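You operate a simulated robot arm through the tools that you are given. There is no shell and no other tool.

You are at the controls of a simulated two-armed robot. One attempt, no reset.

TASK
Stack the tan block on the cream one and dab it blue.
Fine: switch belt one off first; holes in line; one dab on the upper rim; marker back on the small pallet. Set down upright: blue marker.

It is judged by the outcome, as a careful person would: the job done as asked, and still so three seconds after it is handed in. It fails if anything else is knocked over, pushed out of place, dropped, spilled or broken.

THE ROBOT
Two 7-joint arms with two-finger parallel grippers on one trunk, on a base that moves. Base frame: it is fixed to the floor where the robot stands at the start and does not move with it; the origin is under the middle of the robot, x ahead of it, y to its left, z up. Lengths are in m, angles in rad, forces in N, time in s.
The left shoulder is at the start at [0.05, 0.209, 1.171], the right one opposite. With the tool pointing down near the work surface each hand reaches from about 0.1 to 0.88 m from the robot's upright axis, wherever it stands, measured 20 degrees to its own side. Places, roughly: block [0.9, 0.2, 0.9]; jog button of belt one [0.5, -0.1, 0.8]; jog button of belt three [3.7, 1.1, 0.8]; jog button of belt two [2.4, 0.8, 0.8]; jog button of the slat conveyor [1.6, -1.6, 0.8]; main switch of belt one [0.7, 0, 0.8]; main switch of belt three [3.7, 0.9, 0.8]; main switch of belt two [2.3, 0.8, 0.8]; main switch of the slat conveyor [1.7, -1.5, 0.8]; run button of belt one [0.5, 0, 0.8]; run button of belt three [3.9, 1.1, 0.8]; run button of belt two [2.5, 0.8, 0.8]; run button of the slat conveyor [1.4, -1.6, 0.8]; something [1, 0, 0.8]; stop button of belt one [0.5, 0, 0.8]; stop button of belt three [3.8, 1.1, 0.8]. Payload 4.4 kg a hand.
The TCP of each hand is the grasp point between the finger pads, 0.023 m short of the fingertips. In the tool frame z runs along the fingers and y along their closing line. The gripper opens to 0.094 m. The fingers are 0.038 m wide and 0.01 m thick; the gripper's body (0.054 by 0.096 m) begins 0.039 m behind the TCP.
Orientation is that of the tool frame in the base frame, as a unit quaternion [w, x, y, z]. With the fingers straight down and closing along the base's y, the tool's x points along the base's -x, its y along +y and its z along -z.

THE INTERFACE
- The arms move only by the tool send_rows. It takes "left_rows", "right_rows" or both (then of equal length, played together; a hand with none holds still); each is a list of rows, each an object of numbers (a shift or turn left out is 0, a gripper value left out holds the last): "x", "y", "z": the shift along the tool's x, y, z in units of 500 mm (1.0 is 500 mm); "ax", "ay", "az": the turn, a rotation vector about the tool's x, y, z in units of 45 degrees (1.0 is 45 degrees); "grip": the gripper command, from -1 (shut) to 1 (fully open), values between in proportion. In form: [{"x": .., "y": .., "z": .., "ax": .., "ay": .., "az": .., "grip": ..}, ...]. A call has 1 to 20 rows; each row is the pose to reach, as a shift and turn from the pose commanded when the call began, along the tool's axes at that moment. A call with a number of a shift or a turn outside -1 to 1 is refused whole. Rows are played at 5 a second. More than 0.05 m and 0.15 rad between two rows, or a gripper value outside its range, and nothing of the call is played. Where a pose cannot be reached the arm comes as near as it can. A force on the tool above 80 N (or 10 N above the force at the start of the call, whichever is more), or a blocked arm, ends the call early, and 0.2 s more pass. The fingers move at their own pace (about 0.108 m/s each) and stop on an object; they squeeze with about 34 N. The grip force told is the motor's: it shows also when the fingers shut on nothing. Time passes only in rows, and 0.2 s behind the last, so rows that repeat a pose let the fingers close. It gives the time, the measured TCP pose, the force on the tool (base axes), the opening and the grip force at its end, in the units of the frame above (readings bear some noise), with the torque about the TCP (base axes, N m) and any sound that the robot's microphone picked up.
- Cameras (640 x 400 px; columns grow to the right, rows downward): "scene" is now at [0.1445, 0.0503, 1.3527]; the picture's right is [0.47, -0.88, 0.00], its down [-0.39, -0.21, -0.90] and it looks along [0.79, 0.42, -0.45] (base axes); focal length 214 px, centre (320, 200). "left" rides on the left gripper at [0.086, -0.016, -0.074] in its tool frame; the picture's right is [0.18, 0.98, 0.00], its down [-0.58, 0.11, -0.81] and it looks along [-0.79, 0.15, 0.59] (tool axes); focal length 243 px, centre (320, 200). "right" rides on the right gripper at [0.087, 0.016, -0.075] in its tool frame; the picture's right is [-0.18, 0.98, 0.00], its down [-0.58, -0.11, -0.81] and it looks along [-0.79, -0.15, 0.59] (tool axes); focal length 243 px, centre (320, 200). There is no depth. A picture from a camera that has moved, and an enlarged one, comes with that camera's place and axes in the base frame and with its lens. The place of the scene camera against the robot may be out by one fixed shift of up to 0.012 m in any direction.
- grab_frame(camera): a new picture of that camera. No time passes.
- lift_body(by): slides the trunk up (or, below 0, down) by that many m; the arms and the scene camera ride with it, the base frame stays. It gives what a move gives, with no picture.
- drive_base(legs): drives the robot by 1 to 6 legs, each [ahead, left, turn to the left] in m, m and rad, along the robot's own axes; the way and the turn of a leg run together, so that a leg with both is an arc; at most 1.5 m and 3.142 rad a leg. The arms and the cameras ride along, it lands a little off, and it stops where it bumps. It gives what a move gives.
- head_to(pan, tilt): turns the head with the scene camera to pan (to the left, within 1.396 rad either way) and tilt (down, from -0.506 to 1.204), counted from straight ahead of the robot. It gives what a move gives.
- zoom(camera, box): a new picture of the part [left, top, right, bottom] of that camera's present view, enlarged. No time passes.
- job_done(): hands the job in; it is judged then, once.

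Places have to be worked out from the pictures, the camera data and where the tool is seen. Open the grippers and draw the arms clear of the work before you hand the job in, unless the task says otherwise.

The tools are called as name(argument=value, ...) on one line, values as JSON. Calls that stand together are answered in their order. send_rows: Moves the arms, as the interface text tells. Its arguments: {"type":"object","properties":{"left_rows":{"type":"array"},"right_rows":{"type":"array"}},"required":[]} The other tools are called the same way: lift_body (by) moves the trunk up or down; drive_base (legs) drives the base; head_to (pan, tilt) turns the head that bears the scene camera; grab_frame (camera) takes a picture; zoom (camera, box) takes an enlarged picture of a part of a camera's view; job_done () hands the job in.

At the start:

```text
clock: 0.0
left_ee_pos: [0.4722, 0.354, 1.2585]
left_ee_rot: [0.0, 0.0, 1.0, -0.001]
left_force: [0.0, -0.2, 0.9]
left_torque: [0.0, 0.02, 0.04]
left_opening: 0.0941
left_grasp_force: 0.0
right_ee_pos: [0.4325, -0.0058, 1.2045]
right_ee_rot: [-0.001, -0.001, 1.0, 0.0]
right_force: [-0.2, -0.1, -0.4]
right_torque: [0.01, 0.0, -0.01]
right_opening: 0.094
right_grasp_force: 0.0
trunk travel left (down, up): [-0.25, 0.313]
robot x, y, heading: [-0.0003, 0.0002, -0.004]
head pan, tilt (commanded): [0.489, 0.463]
```

scene: 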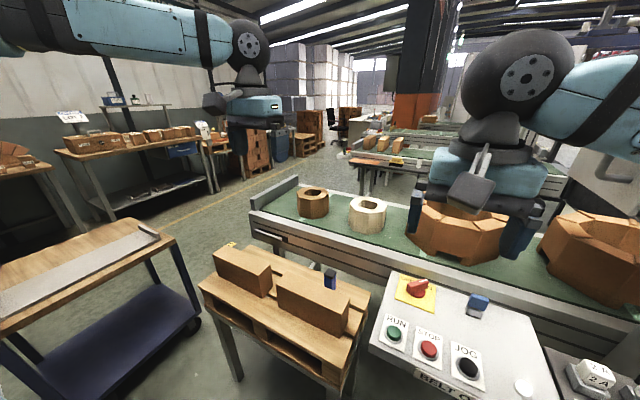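
right: 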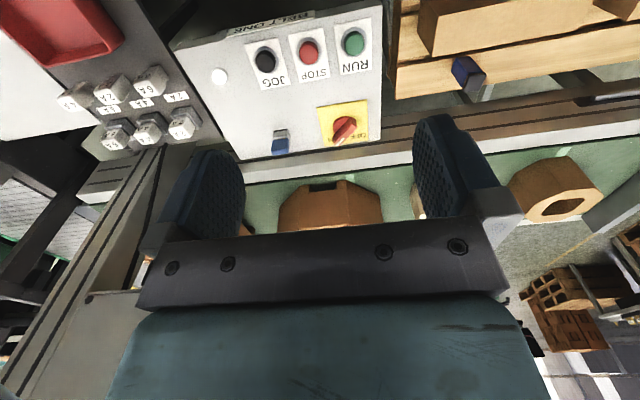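
left: 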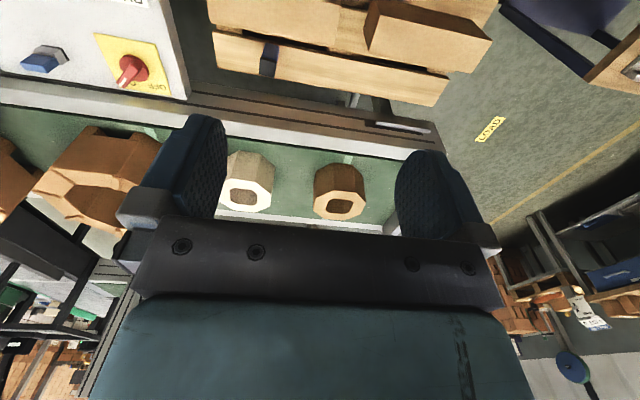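

I start by looking closely at the scene: the two blocks on the belt, the panel of belt one, and the blue objects on the small pallet and on the panel.

zoom(camera="scene", box=[200, 160, 420, 300])

zoom(camera="scene", box=[360, 260, 560, 400])

zoom(camera="left", box=[180, 0, 460, 240])

zoom(camera="right", box=[180, 0, 520, 200])

```text
2.86 times, centred on (310, 230) of scene
camera zoom: at [0.1445, 0.0503, 1.3527], right [0.47, -0.88, 0.0], down [-0.39, -0.21, -0.9], along [0.79, 0.42, -0.45], focal length 613 px, centre (349, 114)
```

zoom: 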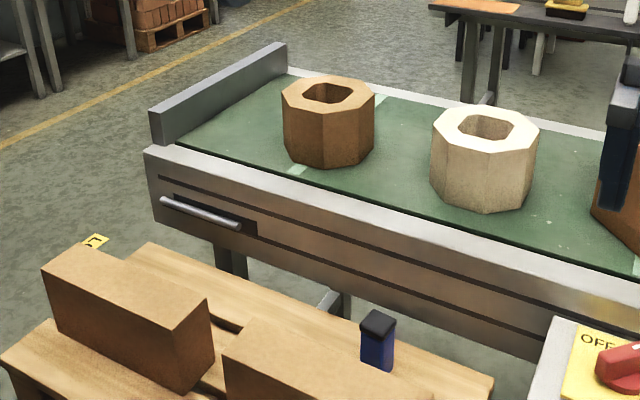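

```text
2.86 times, centred on (460, 330) of scene
camera zoom: at [0.1445, 0.0503, 1.3527], right [0.47, -0.88, 0.0], down [-0.39, -0.21, -0.9], along [0.79, 0.42, -0.45], focal length 613 px, centre (-80, -171)
```

zoom: 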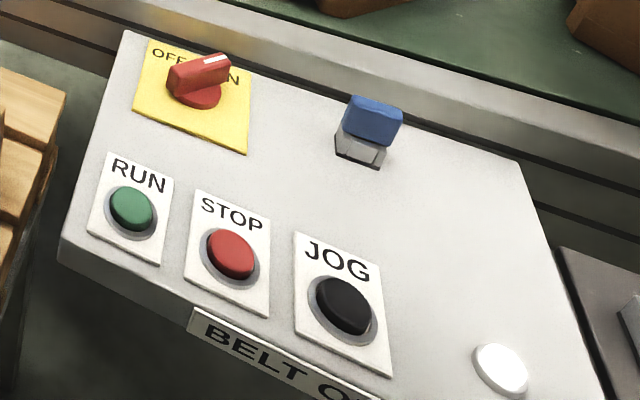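

```text
1.67 times, centred on (320, 120) of left
camera zoom: at [0.3862, 0.3376, 1.3335], right [-0.18, 0.98, 0.0], down [0.58, 0.11, 0.81], along [0.79, 0.15, -0.59], focal length 404 px, centre (320, 333)
```

zoom: 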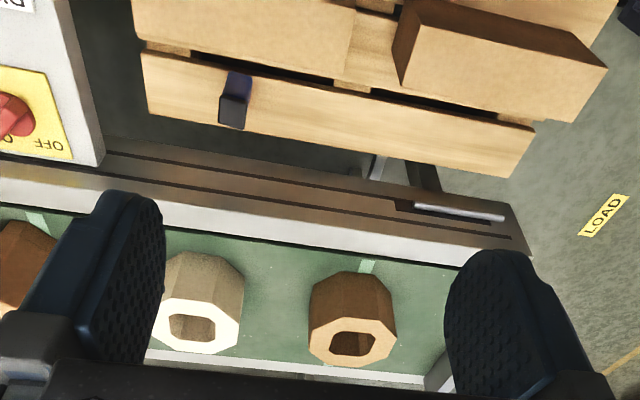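

```text
1.88 times, centred on (350, 100) of right
camera zoom: at [0.346, 0.0114, 1.2788], right [0.18, 0.98, 0.0], down [0.58, -0.11, 0.81], along [0.79, -0.15, -0.59], focal length 457 px, centre (264, 388)
```

zoom: 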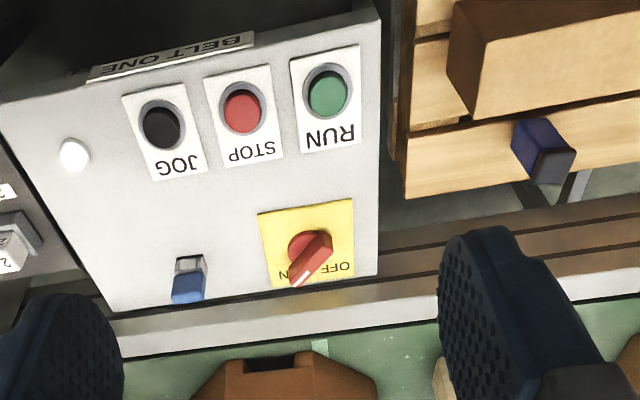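

The main switch points to ON, the tan and cream octagonal blocks lie on the belt at about [0.90, 0.49] and [0.91, 0.24], and the blue marker stands on the pallet near [0.62, 0.27]. I turn the head down and to both sides to learn what free floor lies in front of the robot.

head_to(pan=0.3, tilt=1.0)

grab_frame(camera="scene")

head_to(pan=1.1, tilt=0.6)

grab_frame(camera="scene")

head_to(pan=-0.3, tilt=0.7)

grab_frame(camera="scene")

```text
clock: 1.0
left_ee_pos: [0.4721, 0.3523, 1.2588]
left_ee_rot: [0.0, 0.0, 1.0, 0.0]
left_force: [-0.4, 0.1, -0.2]
left_torque: [0.0, 0.02, 0.0]
left_opening: 0.094
left_grasp_force: 0.0
right_ee_pos: [0.4328, -0.0058, 1.2045]
right_ee_rot: [-0.001, -0.001, 1.0, 0.001]
right_force: [-0.2, -0.2, -0.2]
right_torque: [0.01, 0.02, -0.04]
right_opening: 0.0939
right_grasp_force: 0.1
trunk travel left (down, up): [-0.25, 0.313]
robot x, y, heading: [-0.0, 0.0007, -0.002]
head pan, tilt (commanded): [0.3, 1.0]
```

```text
taken
camera scene: at [0.1301, 0.0279, 1.3082], right [0.3, -0.96, 0.0], down [-0.8, -0.25, -0.54], along [0.52, 0.16, -0.84], focal length 214 px, centre (320, 200)
```

scene: 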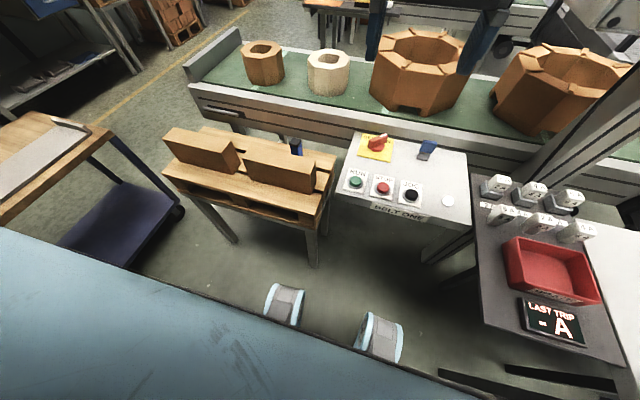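

```text
clock: 2.1
left_ee_pos: [0.4713, 0.3535, 1.2599]
left_ee_rot: [0.0, 0.0, 1.0, 0.0]
left_force: [0.3, -0.3, -0.2]
left_torque: [0.0, 0.0, -0.01]
left_opening: 0.0941
left_grasp_force: 0.1
right_ee_pos: [0.4317, -0.006, 1.2037]
right_ee_rot: [-0.001, -0.001, 1.0, 0.001]
right_force: [0.5, 0.1, 0.7]
right_torque: [-0.04, 0.02, 0.01]
right_opening: 0.0939
right_grasp_force: 0.2
trunk travel left (down, up): [-0.25, 0.313]
robot x, y, heading: [0.0036, 0.0002, -0.004]
head pan, tilt (commanded): [1.1, 0.6]
```

```text
taken
camera scene: at [0.1037, 0.086, 1.3401], right [0.89, -0.45, 0.0], down [-0.26, -0.5, -0.82], along [0.38, 0.73, -0.57], focal length 214 px, centre (320, 200)
```

scene: 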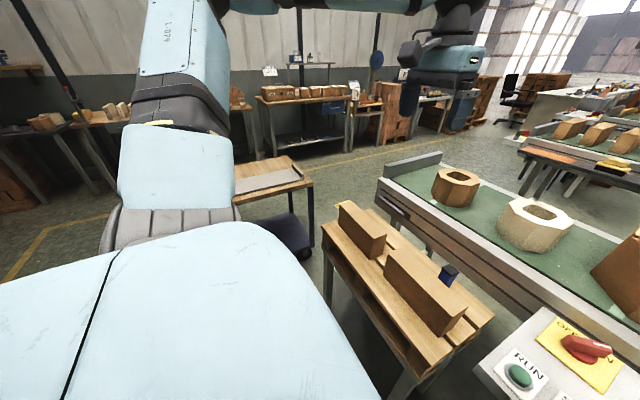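

```text
clock: 3.6
left_ee_pos: [0.4716, 0.355, 1.2597]
left_ee_rot: [0.0, 0.0, 1.0, -0.001]
left_force: [0.0, 0.3, 0.2]
left_torque: [-0.01, 0.01, 0.0]
left_opening: 0.0939
left_grasp_force: 0.0
right_ee_pos: [0.4325, -0.0058, 1.2045]
right_ee_rot: [-0.001, -0.001, 1.0, 0.001]
right_force: [0.0, -0.1, -1.0]
right_torque: [-0.02, 0.01, 0.02]
right_opening: 0.0939
right_grasp_force: 0.1
trunk travel left (down, up): [-0.25, 0.313]
robot x, y, heading: [-0.0034, 0.0025, 0.002]
head pan, tilt (commanded): [-0.3, 0.7]
```

```text
taken
camera scene: at [0.1447, -0.0178, 1.3315], right [-0.3, -0.96, 0.0], down [-0.62, 0.19, -0.77], along [0.73, -0.23, -0.64], focal length 214 px, centre (320, 200)
```

scene: 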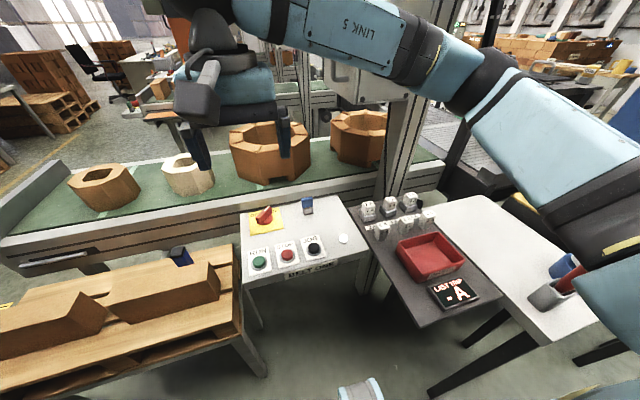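

The robot base front is near x≈0.29, tables begin at x≈0.43, and the knob of the main switch seems to be near [0.73, 0, 0.78], pointing to ON (right). I bring the right hand over it to have a close look.

send_rows(right_rows=[{"x": -0.054, "z": 0.057}, {"x": -0.109, "z": 0.114}, {"x": -0.163, "z": 0.171}, {"x": -0.217, "z": 0.229}, {"x": -0.271, "z": 0.286}, {"x": -0.326, "z": 0.343}, {"x": -0.38, "z": 0.4}, {"x": -0.38, "z": 0.4}])

grab_frame(camera="right")

head_to(pan=0.2, tilt=0.7)

grab_frame(camera="scene")

```text
clock: 5.4
left_ee_pos: [0.473, 0.3543, 1.2589]
left_ee_rot: [0.0, -0.001, 1.0, 0.0]
left_force: [0.1, 0.2, -0.4]
left_torque: [0.0, 0.03, -0.02]
left_opening: 0.0941
left_grasp_force: 0.0
right_ee_pos: [0.6218, -0.0058, 1.0035]
right_ee_rot: [0.001, -0.001, 1.0, 0.001]
right_force: [-0.7, -0.5, 0.0]
right_torque: [0.02, 0.02, 0.0]
right_opening: 0.094
right_grasp_force: 0.0
trunk travel left (down, up): [-0.25, 0.313]
robot x, y, heading: [0.0004, -0.0024, -0.007]
head pan, tilt (commanded): [-0.3, 0.7]
```

```text
taken
camera right: at [0.5361, 0.012, 1.0786], right [0.18, 0.98, 0.0], down [0.58, -0.11, 0.81], along [0.79, -0.15, -0.59], focal length 243 px, centre (320, 200)
```

right: 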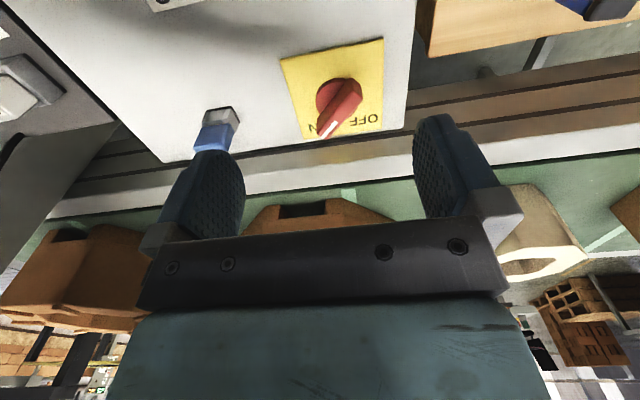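

```text
clock: 6.3
left_ee_pos: [0.4725, 0.3539, 1.2587]
left_ee_rot: [0.0, -0.001, 1.0, 0.0]
left_force: [0.2, 0.1, 0.7]
left_torque: [0.02, 0.01, -0.05]
left_opening: 0.0938
left_grasp_force: 0.2
right_ee_pos: [0.6236, -0.0057, 1.0039]
right_ee_rot: [-0.001, -0.001, 1.0, 0.001]
right_force: [-0.3, -0.1, 0.9]
right_torque: [-0.01, -0.03, -0.01]
right_opening: 0.0942
right_grasp_force: 0.0
trunk travel left (down, up): [-0.25, 0.313]
robot x, y, heading: [-0.0, -0.0003, -0.009]
head pan, tilt (commanded): [0.201, 0.7]
```

```text
taken
camera scene: at [0.1467, 0.0241, 1.3315], right [0.2, -0.98, 0.0], down [-0.63, -0.13, -0.76], along [0.75, 0.15, -0.64], focal length 214 px, centre (320, 200)
```

scene: 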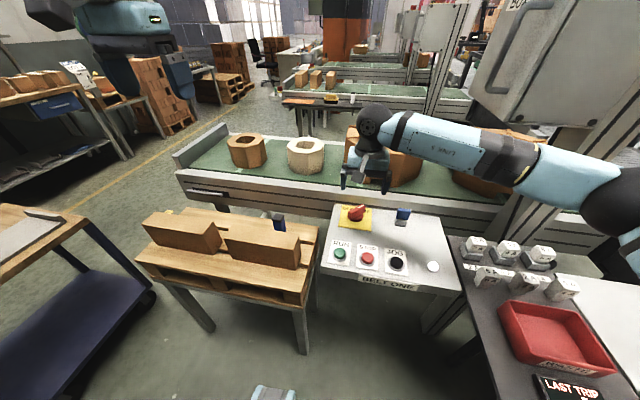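

zoom(camera="right", box=[260, 20, 420, 160])

zoom(camera="scene", box=[310, 180, 470, 300])

zoom(camera="scene", box=[200, 110, 360, 230])

```text
2.86 times, centred on (340, 90) of right
camera zoom: at [0.5362, 0.0122, 1.0787], right [0.18, 0.98, 0.0], down [0.58, -0.11, 0.81], along [0.79, -0.15, -0.59], focal length 693 px, centre (263, 514)
```

zoom: 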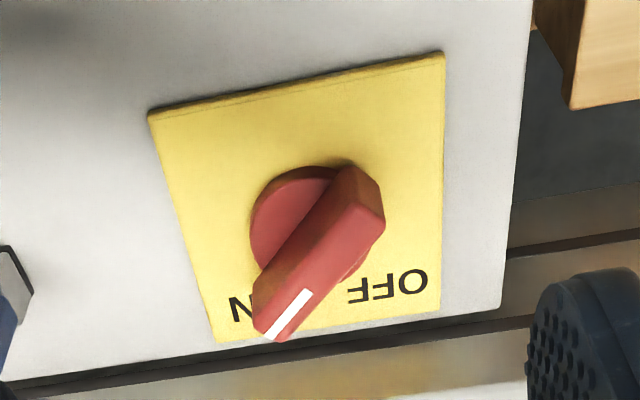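

```text
3.33 times, centred on (390, 240) of scene
camera zoom: at [0.1467, 0.0241, 1.3315], right [0.2, -0.98, 0.0], down [-0.63, -0.13, -0.76], along [0.75, 0.15, -0.64], focal length 715 px, centre (87, 67)
```

zoom: 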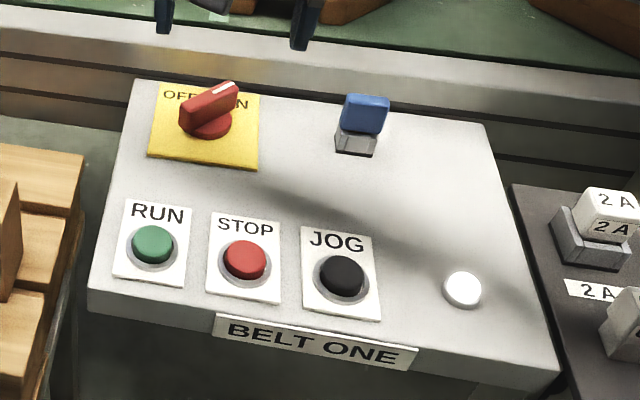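

```text
3.33 times, centred on (280, 170) of scene
camera zoom: at [0.1467, 0.0241, 1.3315], right [0.2, -0.98, 0.0], down [-0.63, -0.13, -0.76], along [0.75, 0.15, -0.64], focal length 715 px, centre (453, 300)
```

zoom: 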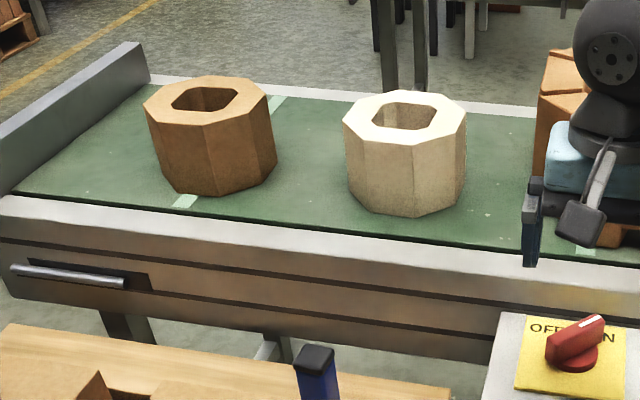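

The knob is a bar on a disc at about [0.705, 0, 0.80], its white end pointing some −40° from +x to ON; OFF lies at about +40°. I bring the right hand above it with the fingers turned across the bar.

send_rows(right_rows=[{"x": -0.029, "y": 0.002, "z": 0.035, "az": 0.15}, {"x": -0.057, "y": 0.004, "z": 0.07, "az": 0.3}, {"x": -0.086, "y": 0.006, "z": 0.105, "az": 0.45}, {"x": -0.115, "y": 0.008, "z": 0.14, "az": 0.6}, {"x": -0.143, "y": 0.01, "z": 0.175, "az": 0.75}, {"x": -0.172, "y": 0.012, "z": 0.209, "az": 0.89}, {"x": -0.172, "y": 0.012, "z": 0.209, "az": 0.89}])

grab_frame(camera="right")

zoom(camera="scene", box=[310, 140, 470, 260])

```text
clock: 8.0
left_ee_pos: [0.4715, 0.3545, 1.26]
left_ee_rot: [0.0, 0.0, 1.0, 0.0]
left_force: [-0.8, 0.4, -0.4]
left_torque: [-0.01, 0.0, -0.02]
left_opening: 0.0938
left_grasp_force: 0.0
right_ee_pos: [0.7068, 0.0004, 0.8996]
right_ee_rot: [-0.001, 0.342, 0.94, 0.0]
right_force: [0.1, 0.0, 1.0]
right_torque: [-0.01, -0.06, 0.01]
right_opening: 0.094
right_grasp_force: 0.1
trunk travel left (down, up): [-0.25, 0.313]
robot x, y, heading: [0.0018, 0.0011, -0.002]
head pan, tilt (commanded): [0.201, 0.7]
```

```text
taken
camera right: at [0.6525, 0.0699, 0.9742], right [0.77, 0.63, 0.0], down [0.38, -0.46, 0.81], along [0.51, -0.62, -0.59], focal length 243 px, centre (320, 200)
```

right: 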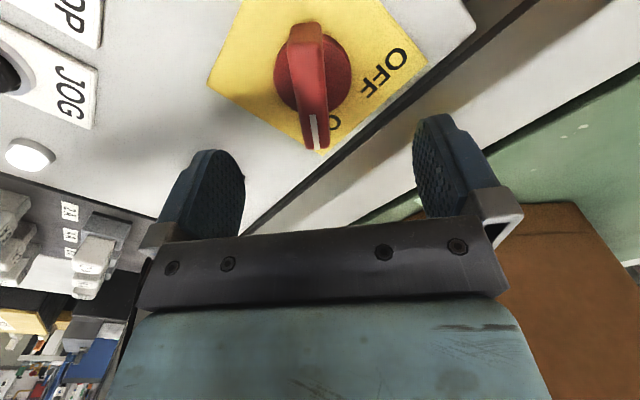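

```text
3.33 times, centred on (390, 200) of scene
camera zoom: at [0.1464, 0.0241, 1.3316], right [0.2, -0.98, 0.0], down [-0.63, -0.13, -0.77], along [0.75, 0.15, -0.64], focal length 715 px, centre (87, 200)
```

zoom: 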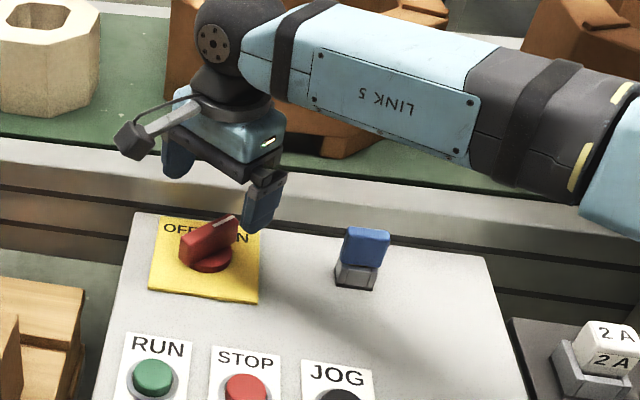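

The bar runs at about −45° through [0.704, −0.003], a few mm off the tool's middle. I correct that and go down so that the fingers straddle the bar just above the disc, without closing yet.

send_rows(right_rows=[{"y": -0.005, "z": 0.04, "az": 0.06}, {"y": -0.009, "z": 0.08, "az": 0.11}, {"y": -0.009, "z": 0.105, "az": 0.11}, {"y": -0.009, "z": 0.123, "az": 0.11}, {"y": -0.009, "z": 0.123, "az": 0.11}])

grab_frame(camera="right")

zoom(camera="scene", box=[310, 160, 430, 250])

```text
clock: 9.2
left_ee_pos: [0.4721, 0.3545, 1.2595]
left_ee_rot: [0.0, 0.0, 1.0, 0.0]
left_force: [0.2, 0.1, 0.1]
left_torque: [0.04, 0.0, 0.0]
left_opening: 0.0941
left_grasp_force: 0.1
right_ee_pos: [0.7058, -0.0033, 0.8384]
right_ee_rot: [-0.001, 0.383, 0.924, 0.0]
right_force: [0.0, 0.1, 0.1]
right_torque: [-0.01, -0.01, 0.01]
right_opening: 0.0941
right_grasp_force: 0.0
trunk travel left (down, up): [-0.25, 0.313]
robot x, y, heading: [0.0008, -0.0, -0.002]
head pan, tilt (commanded): [0.201, 0.7]
```

```text
taken
camera right: at [0.6556, 0.0716, 0.9125], right [0.82, 0.57, 0.0], down [0.34, -0.49, 0.81], along [0.46, -0.66, -0.59], focal length 243 px, centre (320, 200)
```

right: 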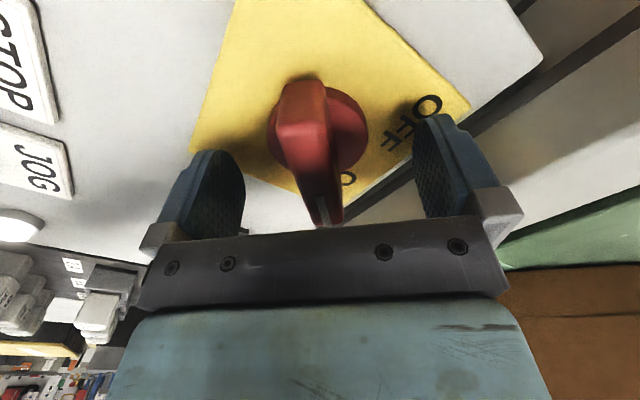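

```text
4.44 times, centred on (370, 205) of scene
camera zoom: at [0.1467, 0.0242, 1.3315], right [0.2, -0.98, 0.0], down [-0.63, -0.13, -0.77], along [0.75, 0.15, -0.64], focal length 953 px, centre (98, 178)
```

zoom: 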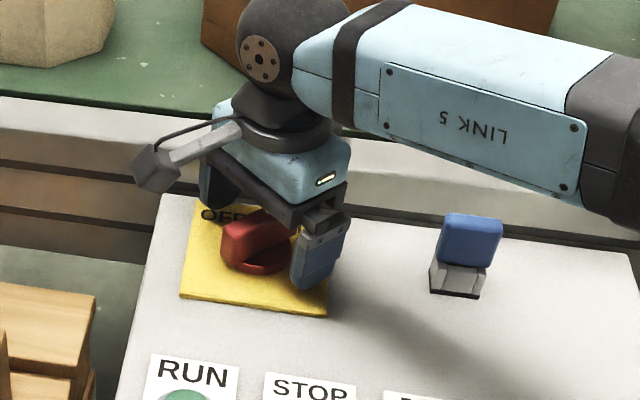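

The fingers straddle the bar evenly. I go 5 mm lower and close on the bar.

send_rows(right_rows=[{"z": 0.01}, {"z": 0.01, "grip": -1}, {"z": 0.01, "grip": -1}, {"z": 0.01, "grip": -1}, {"z": 0.01, "grip": -1}])

grab_frame(camera="right")

```text
clock: 10.3
left_ee_pos: [0.4721, 0.3536, 1.2575]
left_ee_rot: [0.0, 0.0, 1.0, 0.0]
left_force: [0.3, -0.9, 0.4]
left_torque: [0.01, -0.01, 0.02]
left_opening: 0.0939
left_grasp_force: 0.0
right_ee_pos: [0.7047, -0.0028, 0.8334]
right_ee_rot: [-0.001, 0.382, 0.924, 0.0]
right_force: [-2.8, -3.0, -0.1]
right_torque: [-0.39, 0.28, 0.0]
right_opening: 0.0499
right_grasp_force: 45.0
trunk travel left (down, up): [-0.25, 0.313]
robot x, y, heading: [-0.0022, 0.0018, -0.002]
head pan, tilt (commanded): [0.201, 0.7]
```

```text
taken
camera right: at [0.6556, 0.0712, 0.9075], right [0.82, 0.57, 0.0], down [0.34, -0.49, 0.81], along [0.46, -0.66, -0.59], focal length 243 px, centre (320, 200)
```

right: 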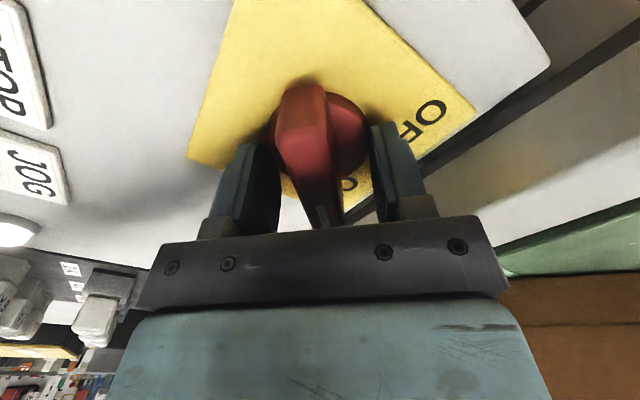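

The opening stopped at 50 mm, so the fingers hold the round disc and not the bar. I open, rise 12 mm, and close again on the bar itself.

send_rows(right_rows=[{"grip": 1}, {"grip": 1}, {"z": -0.024, "grip": 1}, {"z": -0.024, "grip": -1}, {"z": -0.024, "grip": -1}, {"z": -0.024, "grip": -1}, {"z": -0.024, "grip": -1}, {"z": -0.024, "grip": -1}])

grab_frame(camera="right")

```text
clock: 12.2
left_ee_pos: [0.4733, 0.3537, 1.2588]
left_ee_rot: [0.0, 0.0, 1.0, 0.001]
left_force: [-0.8, 0.6, -0.9]
left_torque: [0.01, 0.02, -0.01]
left_opening: 0.094
left_grasp_force: 0.1
right_ee_pos: [0.7051, -0.0021, 0.845]
right_ee_rot: [0.0, 0.381, 0.924, 0.0]
right_force: [-0.9, -1.8, -0.3]
right_torque: [-0.03, 0.05, -0.01]
right_opening: 0.0179
right_grasp_force: 45.2
trunk travel left (down, up): [-0.25, 0.313]
robot x, y, heading: [-0.0023, -0.0003, 0.003]
head pan, tilt (commanded): [0.201, 0.7]
```

```text
taken
camera right: at [0.6554, 0.0713, 0.9197], right [0.82, 0.57, 0.0], down [0.34, -0.49, 0.81], along [0.46, -0.66, -0.59], focal length 243 px, centre (320, 200)
```

right: 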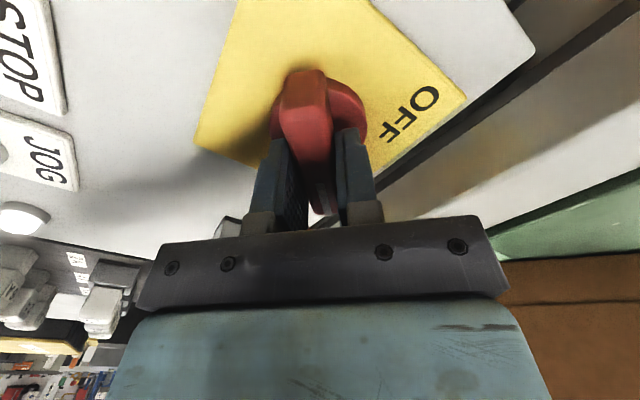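

The fingers now hold the 18 mm bar. I turn it counterclockwise (toward OFF) by 45° and read the torque.

send_rows(right_rows=[{"az": -0.16}, {"az": -0.33}, {"az": -0.5}, {"az": -0.66}, {"az": -0.83}, {"az": -1.0}, {"az": -1.0}])

grab_frame(camera="right")

```text
clock: 13.8
left_ee_pos: [0.4732, 0.3571, 1.2573]
left_ee_rot: [-0.001, -0.001, 1.0, 0.0]
left_force: [0.8, 0.1, 0.8]
left_torque: [0.01, 0.06, -0.01]
left_opening: 0.0942
left_grasp_force: 0.1
right_ee_pos: [0.7069, 0.0013, 0.8447]
right_ee_rot: [0.0, -0.003, 1.0, 0.001]
right_force: [26.4, 28.1, 7.3]
right_torque: [0.14, 0.31, -0.11]
right_opening: 0.0177
right_grasp_force: 45.2
trunk travel left (down, up): [-0.25, 0.313]
robot x, y, heading: [0.0003, -0.0027, 0.003]
head pan, tilt (commanded): [0.201, 0.7]
```

```text
taken
camera right: at [0.62, 0.0181, 0.9195], right [0.18, 0.98, 0.0], down [0.58, -0.11, 0.81], along [0.79, -0.14, -0.59], focal length 243 px, centre (320, 200)
```

right: 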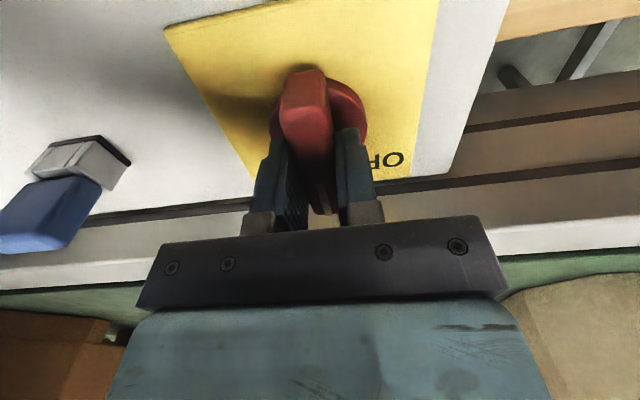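

The bar has followed to straight ahead, but side forces of ~38 N show that my turning axis is off the knob's axis. I open to relieve it and look before gripping again.

send_rows(right_rows=[{"grip": 0.2}, {"grip": 0.2}, {"grip": 0.2}])

grab_frame(camera="right")

zoom(camera="right", box=[160, 20, 480, 220])

```text
clock: 14.6
left_ee_pos: [0.4719, 0.3534, 1.2585]
left_ee_rot: [0.0, 0.001, 1.0, 0.0]
left_force: [-0.2, -0.4, -1.0]
left_torque: [0.01, 0.01, 0.01]
left_opening: 0.094
left_grasp_force: 0.0
right_ee_pos: [0.7055, -0.0028, 0.8439]
right_ee_rot: [-0.001, 0.001, 1.0, 0.001]
right_force: [0.1, 0.5, -0.4]
right_torque: [0.0, -0.01, 0.03]
right_opening: 0.0565
right_grasp_force: 0.1
trunk travel left (down, up): [-0.25, 0.313]
robot x, y, heading: [0.0018, 0.0006, 0.002]
head pan, tilt (commanded): [0.201, 0.7]
```

```text
taken
camera right: at [0.6187, 0.0144, 0.9192], right [0.18, 0.98, 0.0], down [0.58, -0.11, 0.81], along [0.79, -0.15, -0.59], focal length 243 px, centre (320, 200)
```

right: 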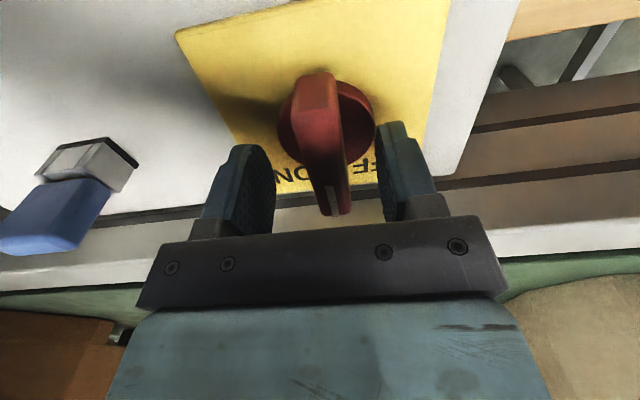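

```text
2.00 times, centred on (320, 120) of right
camera zoom: at [0.6187, 0.0144, 0.9192], right [0.18, 0.98, 0.0], down [0.58, -0.11, 0.81], along [0.79, -0.15, -0.59], focal length 485 px, centre (320, 360)
```

zoom: 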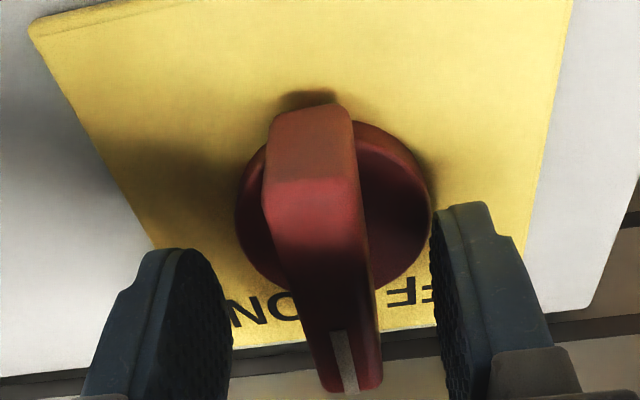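

The bar stands straight ahead between the labels; its axis appears to be at about [0.697, 0.003]. I shift there, grip again and turn the remaining 45° toward OFF.

send_rows(right_rows=[{"x": 0.017, "y": 0.0116, "grip": 0.2}, {"x": 0.017, "y": 0.0116, "grip": -1}, {"x": 0.017, "y": 0.0116, "grip": -1}, {"x": 0.017, "y": 0.0116, "grip": -1}, {"x": 0.017, "y": 0.0116, "grip": -1}])

send_rows(right_rows=[{"az": -0.16}, {"az": -0.33}, {"az": -0.5}, {"az": -0.66}, {"az": -0.83}, {"az": -1.0}, {"az": -1.0}])

grab_frame(camera="right")

```text
clock: 15.8
left_ee_pos: [0.4716, 0.3526, 1.2599]
left_ee_rot: [0.001, 0.0, 1.0, 0.0]
left_force: [0.6, 0.8, 0.3]
left_torque: [0.03, 0.01, -0.03]
left_opening: 0.0937
left_grasp_force: 0.0
right_ee_pos: [0.6963, 0.0011, 0.8444]
right_ee_rot: [0.0, 0.0, 1.0, 0.0]
right_force: [-3.2, -16.7, 0.8]
right_torque: [-0.64, 0.08, -0.1]
right_opening: 0.018
right_grasp_force: 45.1
trunk travel left (down, up): [-0.25, 0.313]
robot x, y, heading: [0.0004, 0.0008, 0.002]
head pan, tilt (commanded): [0.201, 0.7]
```

```text
clock: 17.4
left_ee_pos: [0.473, 0.3516, 1.2596]
left_ee_rot: [0.0, 0.0, 1.0, 0.003]
left_force: [0.5, -0.2, 0.3]
left_torque: [0.06, -0.02, -0.04]
left_opening: 0.094
left_grasp_force: 0.0
right_ee_pos: [0.6979, -0.0031, 0.8445]
right_ee_rot: [0.001, -0.383, 0.924, 0.002]
right_force: [7.0, -42.7, 4.3]
right_torque: [-1.37, 0.33, -0.12]
right_opening: 0.0178
right_grasp_force: 44.9
trunk travel left (down, up): [-0.25, 0.313]
robot x, y, heading: [-0.0038, -0.0014, 0.003]
head pan, tilt (commanded): [0.201, 0.7]
```

```text
taken
camera right: at [0.6254, -0.0506, 0.9193], right [-0.56, 0.83, 0.0], down [0.49, 0.33, 0.81], along [0.67, 0.46, -0.59], focal length 243 px, centre (320, 200)
```

right: 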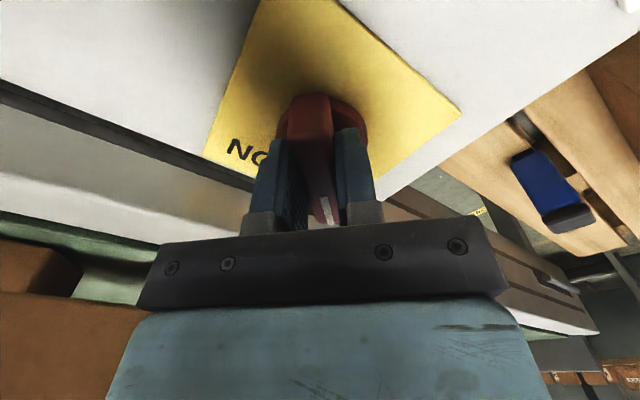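

The bar has turned with the hand to about +45°. I open, rise a little and look at where the pointer stands against the OFF label.

send_rows(right_rows=[{"grip": 0.5}, {"grip": 0.5}, {"grip": 0.5}, {"z": -0.05, "grip": 0.5}, {"z": -0.1, "grip": 0.5}, {"z": -0.16, "grip": 1}, {"z": -0.16, "grip": 1}])

grab_frame(camera="right")

zoom(camera="scene", box=[310, 160, 470, 260])

```text
clock: 18.9
left_ee_pos: [0.4731, 0.3535, 1.2598]
left_ee_rot: [0.0, 0.0, 1.0, 0.0]
left_force: [-0.1, -0.1, 0.4]
left_torque: [0.0, 0.0, 0.02]
left_opening: 0.094
left_grasp_force: 0.1
right_ee_pos: [0.6961, 0.0028, 0.9255]
right_ee_rot: [-0.001, -0.383, 0.924, 0.001]
right_force: [0.7, -0.2, 0.2]
right_torque: [-0.01, 0.03, 0.0]
right_opening: 0.094
right_grasp_force: 0.1
trunk travel left (down, up): [-0.25, 0.313]
robot x, y, heading: [-0.0025, -0.0014, 0.004]
head pan, tilt (commanded): [0.201, 0.7]
```

```text
taken
camera right: at [0.6242, -0.0455, 0.9999], right [-0.57, 0.82, 0.0], down [0.49, 0.33, 0.81], along [0.66, 0.46, -0.59], focal length 243 px, centre (320, 200)
```

right: 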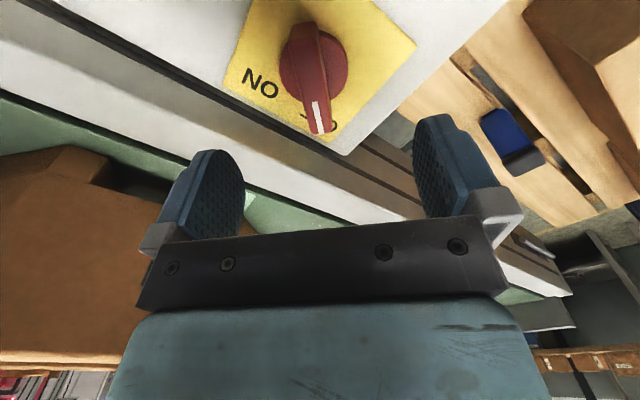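

```text
4.00 times, centred on (390, 210) of scene
camera zoom: at [0.1471, 0.0242, 1.3315], right [0.2, -0.98, 0.0], down [-0.63, -0.13, -0.76], along [0.75, 0.15, -0.64], focal length 858 px, centre (40, 160)
```

zoom: 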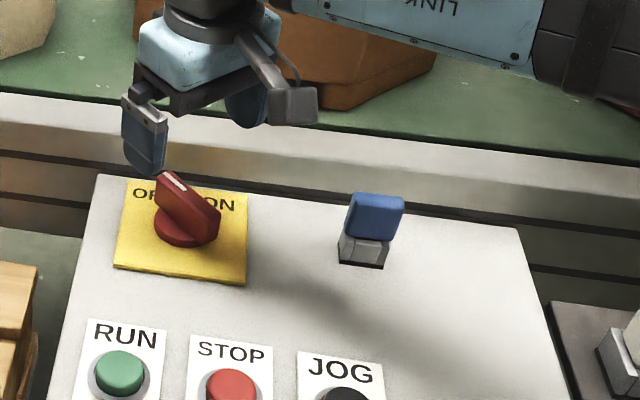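

The pointer now lies on OFF. I check the panel (lamp, label alignment) in closer views.

zoom(camera="right", box=[200, 0, 440, 160])

zoom(camera="scene", box=[310, 190, 470, 300])

```text
2.50 times, centred on (320, 80) of right
camera zoom: at [0.6242, -0.0455, 0.9999], right [-0.57, 0.82, 0.0], down [0.49, 0.33, 0.81], along [0.66, 0.46, -0.59], focal length 606 px, centre (320, 500)
```

zoom: 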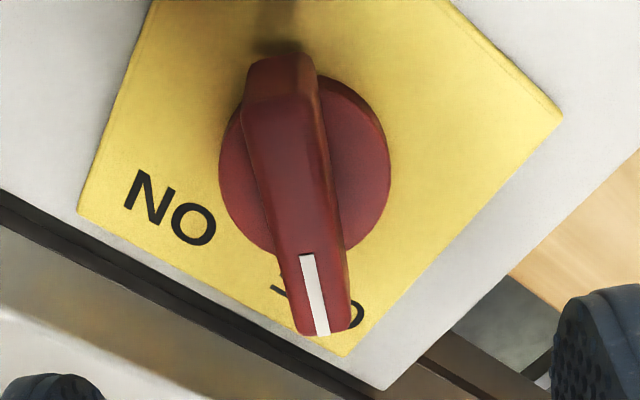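

```text
3.64 times, centred on (390, 245) of scene
camera zoom: at [0.1471, 0.0242, 1.3315], right [0.2, -0.98, 0.0], down [-0.63, -0.13, -0.76], along [0.75, 0.15, -0.64], focal length 780 px, centre (66, 36)
```

zoom: 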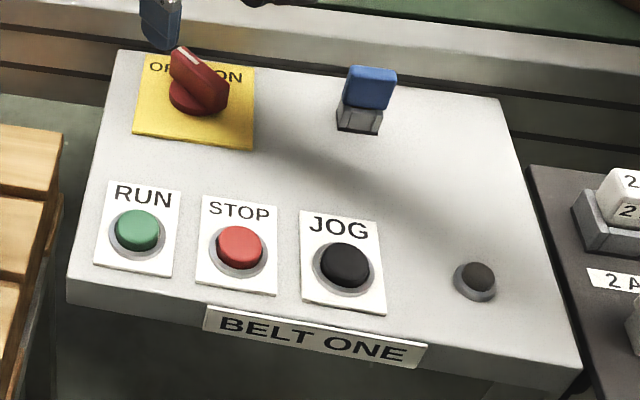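

The lamp on the panel has gone dark, so belt one is off. I now draw the right hand up and back to the right, out of the way, and look straight down in front of the base to judge the room for driving.

send_rows(right_rows=[{"z": -0.08}, {"z": -0.16}, {"z": -0.24}, {"x": 0.083, "y": 0.004, "z": -0.263, "az": 0.11}, {"x": 0.166, "y": 0.007, "z": -0.287, "az": 0.22}, {"x": 0.249, "y": 0.011, "z": -0.31, "az": 0.33}, {"x": 0.332, "y": 0.014, "z": -0.333, "az": 0.44}, {"x": 0.416, "y": 0.018, "z": -0.357, "az": 0.56}, {"x": 0.499, "y": 0.021, "z": -0.38, "az": 0.67}, {"x": 0.582, "y": 0.025, "z": -0.403, "az": 0.78}, {"x": 0.665, "y": 0.029, "z": -0.427, "az": 0.89}, {"x": 0.748, "y": 0.032, "z": -0.45, "az": 1.0}])

head_to(pan=0.0, tilt=1.2)

grab_frame(camera="scene")

head_to(pan=0.6, tilt=1.1)

grab_frame(camera="scene")

```text
clock: 21.6
left_ee_pos: [0.4708, 0.3533, 1.26]
left_ee_rot: [0.001, 0.0, 1.0, 0.001]
left_force: [-0.5, 0.8, -0.1]
left_torque: [0.04, -0.02, -0.04]
left_opening: 0.0942
left_grasp_force: 0.1
right_ee_pos: [0.418, -0.2509, 1.1499]
right_ee_rot: [0.0, 0.001, 1.0, 0.001]
right_force: [-0.2, 0.2, 0.1]
right_torque: [0.0, 0.0, 0.0]
right_opening: 0.0938
right_grasp_force: 0.0
trunk travel left (down, up): [-0.25, 0.313]
robot x, y, heading: [-0.0013, -0.0031, 0.0]
head pan, tilt (commanded): [0.201, 0.7]
```

```text
clock: 22.5
left_ee_pos: [0.4724, 0.3534, 1.2593]
left_ee_rot: [0.0, -0.001, 1.0, -0.001]
left_force: [-0.2, -0.1, 0.2]
left_torque: [-0.01, 0.03, -0.01]
left_opening: 0.0939
left_grasp_force: 0.0
right_ee_pos: [0.4213, -0.2509, 1.1496]
right_ee_rot: [-0.001, -0.001, 1.0, 0.001]
right_force: [0.8, 0.1, 0.1]
right_torque: [-0.01, 0.0, -0.01]
right_opening: 0.0939
right_grasp_force: 0.1
trunk travel left (down, up): [-0.25, 0.313]
robot x, y, heading: [0.0024, -0.0011, -0.002]
head pan, tilt (commanded): [0.0, 1.201]
```

```text
taken
camera scene: at [0.1194, 0.0072, 1.2956], right [0.0, -1.0, 0.0], down [-0.93, 0.0, -0.36], along [0.36, 0.0, -0.93], focal length 214 px, centre (320, 200)
```

scene: 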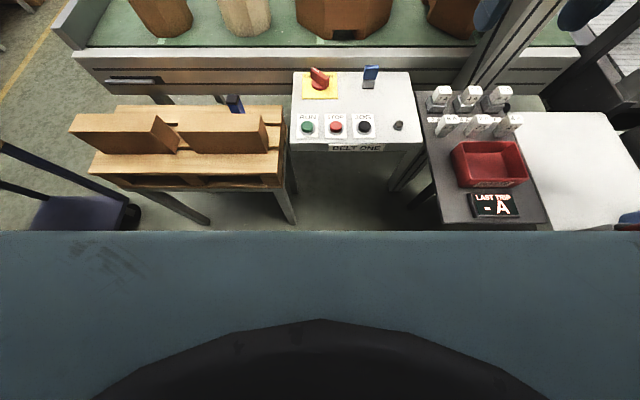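

```text
clock: 23.5
left_ee_pos: [0.4715, 0.353, 1.2592]
left_ee_rot: [-0.001, 0.0, 1.0, 0.0]
left_force: [0.9, -0.3, 0.5]
left_torque: [0.01, 0.0, -0.01]
left_opening: 0.0937
left_grasp_force: 0.1
right_ee_pos: [0.421, -0.2511, 1.1504]
right_ee_rot: [-0.001, -0.001, 1.0, 0.001]
right_force: [0.0, 0.0, -0.7]
right_torque: [0.03, 0.0, 0.01]
right_opening: 0.0942
right_grasp_force: 0.0
trunk travel left (down, up): [-0.25, 0.313]
robot x, y, heading: [0.0012, -0.0007, 0.002]
head pan, tilt (commanded): [0.6, 1.1]
```

```text
taken
camera scene: at [0.1156, 0.0429, 1.3015], right [0.56, -0.83, 0.0], down [-0.74, -0.5, -0.45], along [0.37, 0.26, -0.89], focal length 214 px, centre (320, 200)
```

scene: 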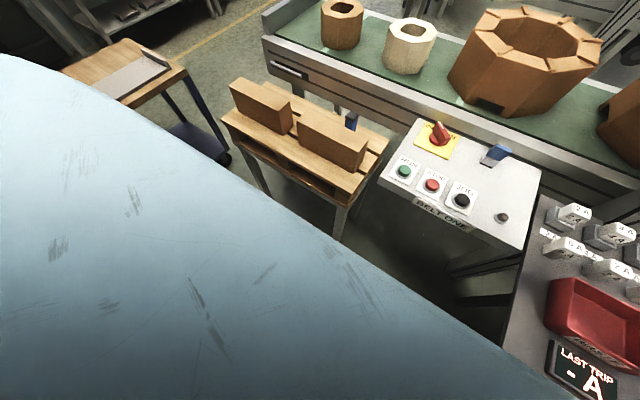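

The chest hides the floor right in front of the base. I turn the left hand by 90° so that its camera looks along the gap between the base front and the pallet stand.

send_rows(left_rows=[{"az": 0.17}, {"az": 0.34}, {"az": 0.5}, {"az": 0.67}, {"az": 0.84}, {"az": 1.0}, {"az": 1.0}])

send_rows(left_rows=[{"az": 0.17}, {"az": 0.34}, {"az": 0.5}, {"az": 0.67}, {"az": 0.84}, {"az": 1.0}, {"az": 1.0}])

grab_frame(camera="left")

```text
clock: 25.1
left_ee_pos: [0.4723, 0.3541, 1.2588]
left_ee_rot: [0.001, 0.383, 0.924, 0.001]
left_force: [-0.1, -0.9, -0.8]
left_torque: [-0.04, 0.02, 0.01]
left_opening: 0.0939
left_grasp_force: 0.0
right_ee_pos: [0.4195, -0.2497, 1.1507]
right_ee_rot: [-0.001, -0.001, 1.0, 0.001]
right_force: [-0.8, 0.8, 0.5]
right_torque: [-0.03, 0.0, 0.0]
right_opening: 0.0938
right_grasp_force: 0.1
trunk travel left (down, up): [-0.25, 0.313]
robot x, y, heading: [-0.0022, -0.0016, 0.002]
head pan, tilt (commanded): [0.6, 1.1]
```

```text
clock: 26.7
left_ee_pos: [0.4719, 0.3542, 1.259]
left_ee_rot: [-0.001, 0.708, 0.706, 0.0]
left_force: [0.0, 0.4, 0.7]
left_torque: [0.02, -0.01, 0.02]
left_opening: 0.0941
left_grasp_force: 0.1
right_ee_pos: [0.4207, -0.2505, 1.1506]
right_ee_rot: [-0.001, -0.001, 1.0, 0.001]
right_force: [-0.7, -0.9, -0.2]
right_torque: [0.02, -0.01, 0.02]
right_opening: 0.0942
right_grasp_force: 0.0
trunk travel left (down, up): [-0.25, 0.313]
robot x, y, heading: [0.0009, -0.0013, -0.0]
head pan, tilt (commanded): [0.6, 1.1]
```

```text
taken
camera left: at [0.4567, 0.4404, 1.3334], right [0.98, 0.18, 0.0], down [0.11, -0.58, 0.81], along [0.15, -0.79, -0.59], focal length 243 px, centre (320, 200)
```

left: 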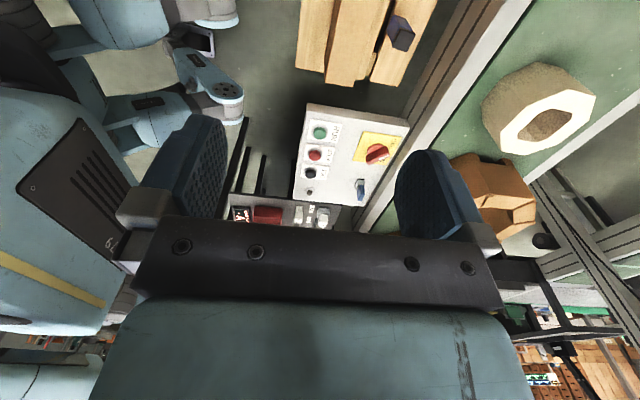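

The base feet end near x≈0.25 and the pallet stand begins at x≈0.46, so there is room to go ahead by about 0.14 m and to the left by 0.15 m. I turn the left hand back first and then drive there.

send_rows(left_rows=[{"az": -0.17}, {"az": -0.34}, {"az": -0.5}, {"az": -0.67}, {"az": -0.84}, {"az": -1.0}])

send_rows(left_rows=[{"az": -0.17}, {"az": -0.34}, {"az": -0.5}, {"az": -0.67}, {"az": -0.84}, {"az": -1.0}])

drive_base(legs=[[0.0, 0.15, 0.0], [0.1, 0.0, 0.0]])

head_to(pan=0.2, tilt=0.8)

grab_frame(camera="scene")

grab_frame(camera="left")

```text
clock: 28.1
left_ee_pos: [0.4725, 0.3532, 1.2584]
left_ee_rot: [0.0, 0.382, 0.924, 0.001]
left_force: [0.0, 0.6, 0.6]
left_torque: [0.02, 0.0, 0.03]
left_opening: 0.0941
left_grasp_force: 0.1
right_ee_pos: [0.4205, -0.25, 1.1494]
right_ee_rot: [-0.001, -0.001, 1.0, 0.001]
right_force: [-0.2, -0.8, 0.1]
right_torque: [0.01, -0.01, -0.03]
right_opening: 0.0939
right_grasp_force: 0.2
trunk travel left (down, up): [-0.25, 0.313]
robot x, y, heading: [0.0006, -0.0028, 0.003]
head pan, tilt (commanded): [0.6, 1.1]
```

```text
clock: 29.5
left_ee_pos: [0.472, 0.3532, 1.2589]
left_ee_rot: [0.0, -0.002, 1.0, 0.0]
left_force: [-0.9, -0.8, 0.1]
left_torque: [-0.02, -0.01, -0.01]
left_opening: 0.0942
left_grasp_force: 0.0
right_ee_pos: [0.4208, -0.2507, 1.15]
right_ee_rot: [0.0, -0.001, 1.0, 0.0]
right_force: [0.5, -0.4, 0.5]
right_torque: [0.01, -0.01, 0.02]
right_opening: 0.0944
right_grasp_force: 0.0
trunk travel left (down, up): [-0.25, 0.313]
robot x, y, heading: [0.0017, -0.0021, 0.003]
head pan, tilt (commanded): [0.6, 1.1]
```

```text
clock: 32.2
left_ee_pos: [0.5693, 0.504, 1.2584]
left_ee_rot: [0.001, 0.0, 1.0, 0.0]
left_force: [0.8, -0.3, -0.4]
left_torque: [-0.01, 0.02, -0.03]
left_opening: 0.094
left_grasp_force: 0.0
right_ee_pos: [0.5195, -0.0995, 1.1499]
right_ee_rot: [-0.001, 0.0, 1.0, 0.0]
right_force: [0.1, 0.3, -0.6]
right_torque: [-0.01, 0.06, 0.0]
right_opening: 0.0943
right_grasp_force: 0.0
trunk travel left (down, up): [-0.25, 0.313]
robot x, y, heading: [0.0981, 0.1502, 0.001]
head pan, tilt (commanded): [0.6, 1.1]
```

```text
clock: 33.1
left_ee_pos: [0.5695, 0.5023, 1.2583]
left_ee_rot: [0.0, 0.0, 1.0, 0.001]
left_force: [-0.7, 0.1, -0.1]
left_torque: [0.01, 0.01, -0.02]
left_opening: 0.0939
left_grasp_force: 0.0
right_ee_pos: [0.5191, -0.0996, 1.1501]
right_ee_rot: [0.0, -0.002, 1.0, 0.001]
right_force: [-0.5, 0.2, -0.6]
right_torque: [0.03, -0.02, 0.0]
right_opening: 0.094
right_grasp_force: 0.0
trunk travel left (down, up): [-0.25, 0.313]
robot x, y, heading: [0.0985, 0.148, -0.003]
head pan, tilt (commanded): [0.201, 0.799]
```

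```text
taken
camera scene: at [0.241, 0.1734, 1.3233], right [0.2, -0.98, 0.0], down [-0.7, -0.14, -0.7], along [0.68, 0.14, -0.72], focal length 214 px, centre (320, 200)
```

scene: 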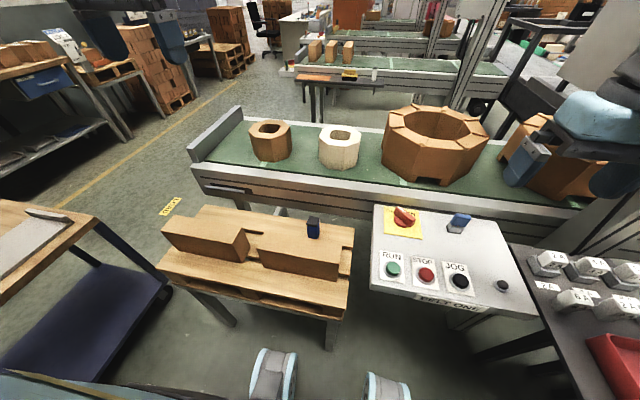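

```text
taken
camera left: at [0.4847, 0.4877, 1.3337], right [-0.18, 0.98, 0.0], down [0.58, 0.11, 0.81], along [0.79, 0.15, -0.59], focal length 243 px, centre (320, 200)
```

left: 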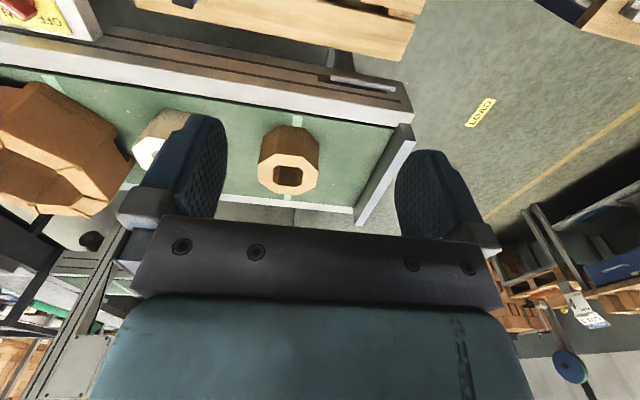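

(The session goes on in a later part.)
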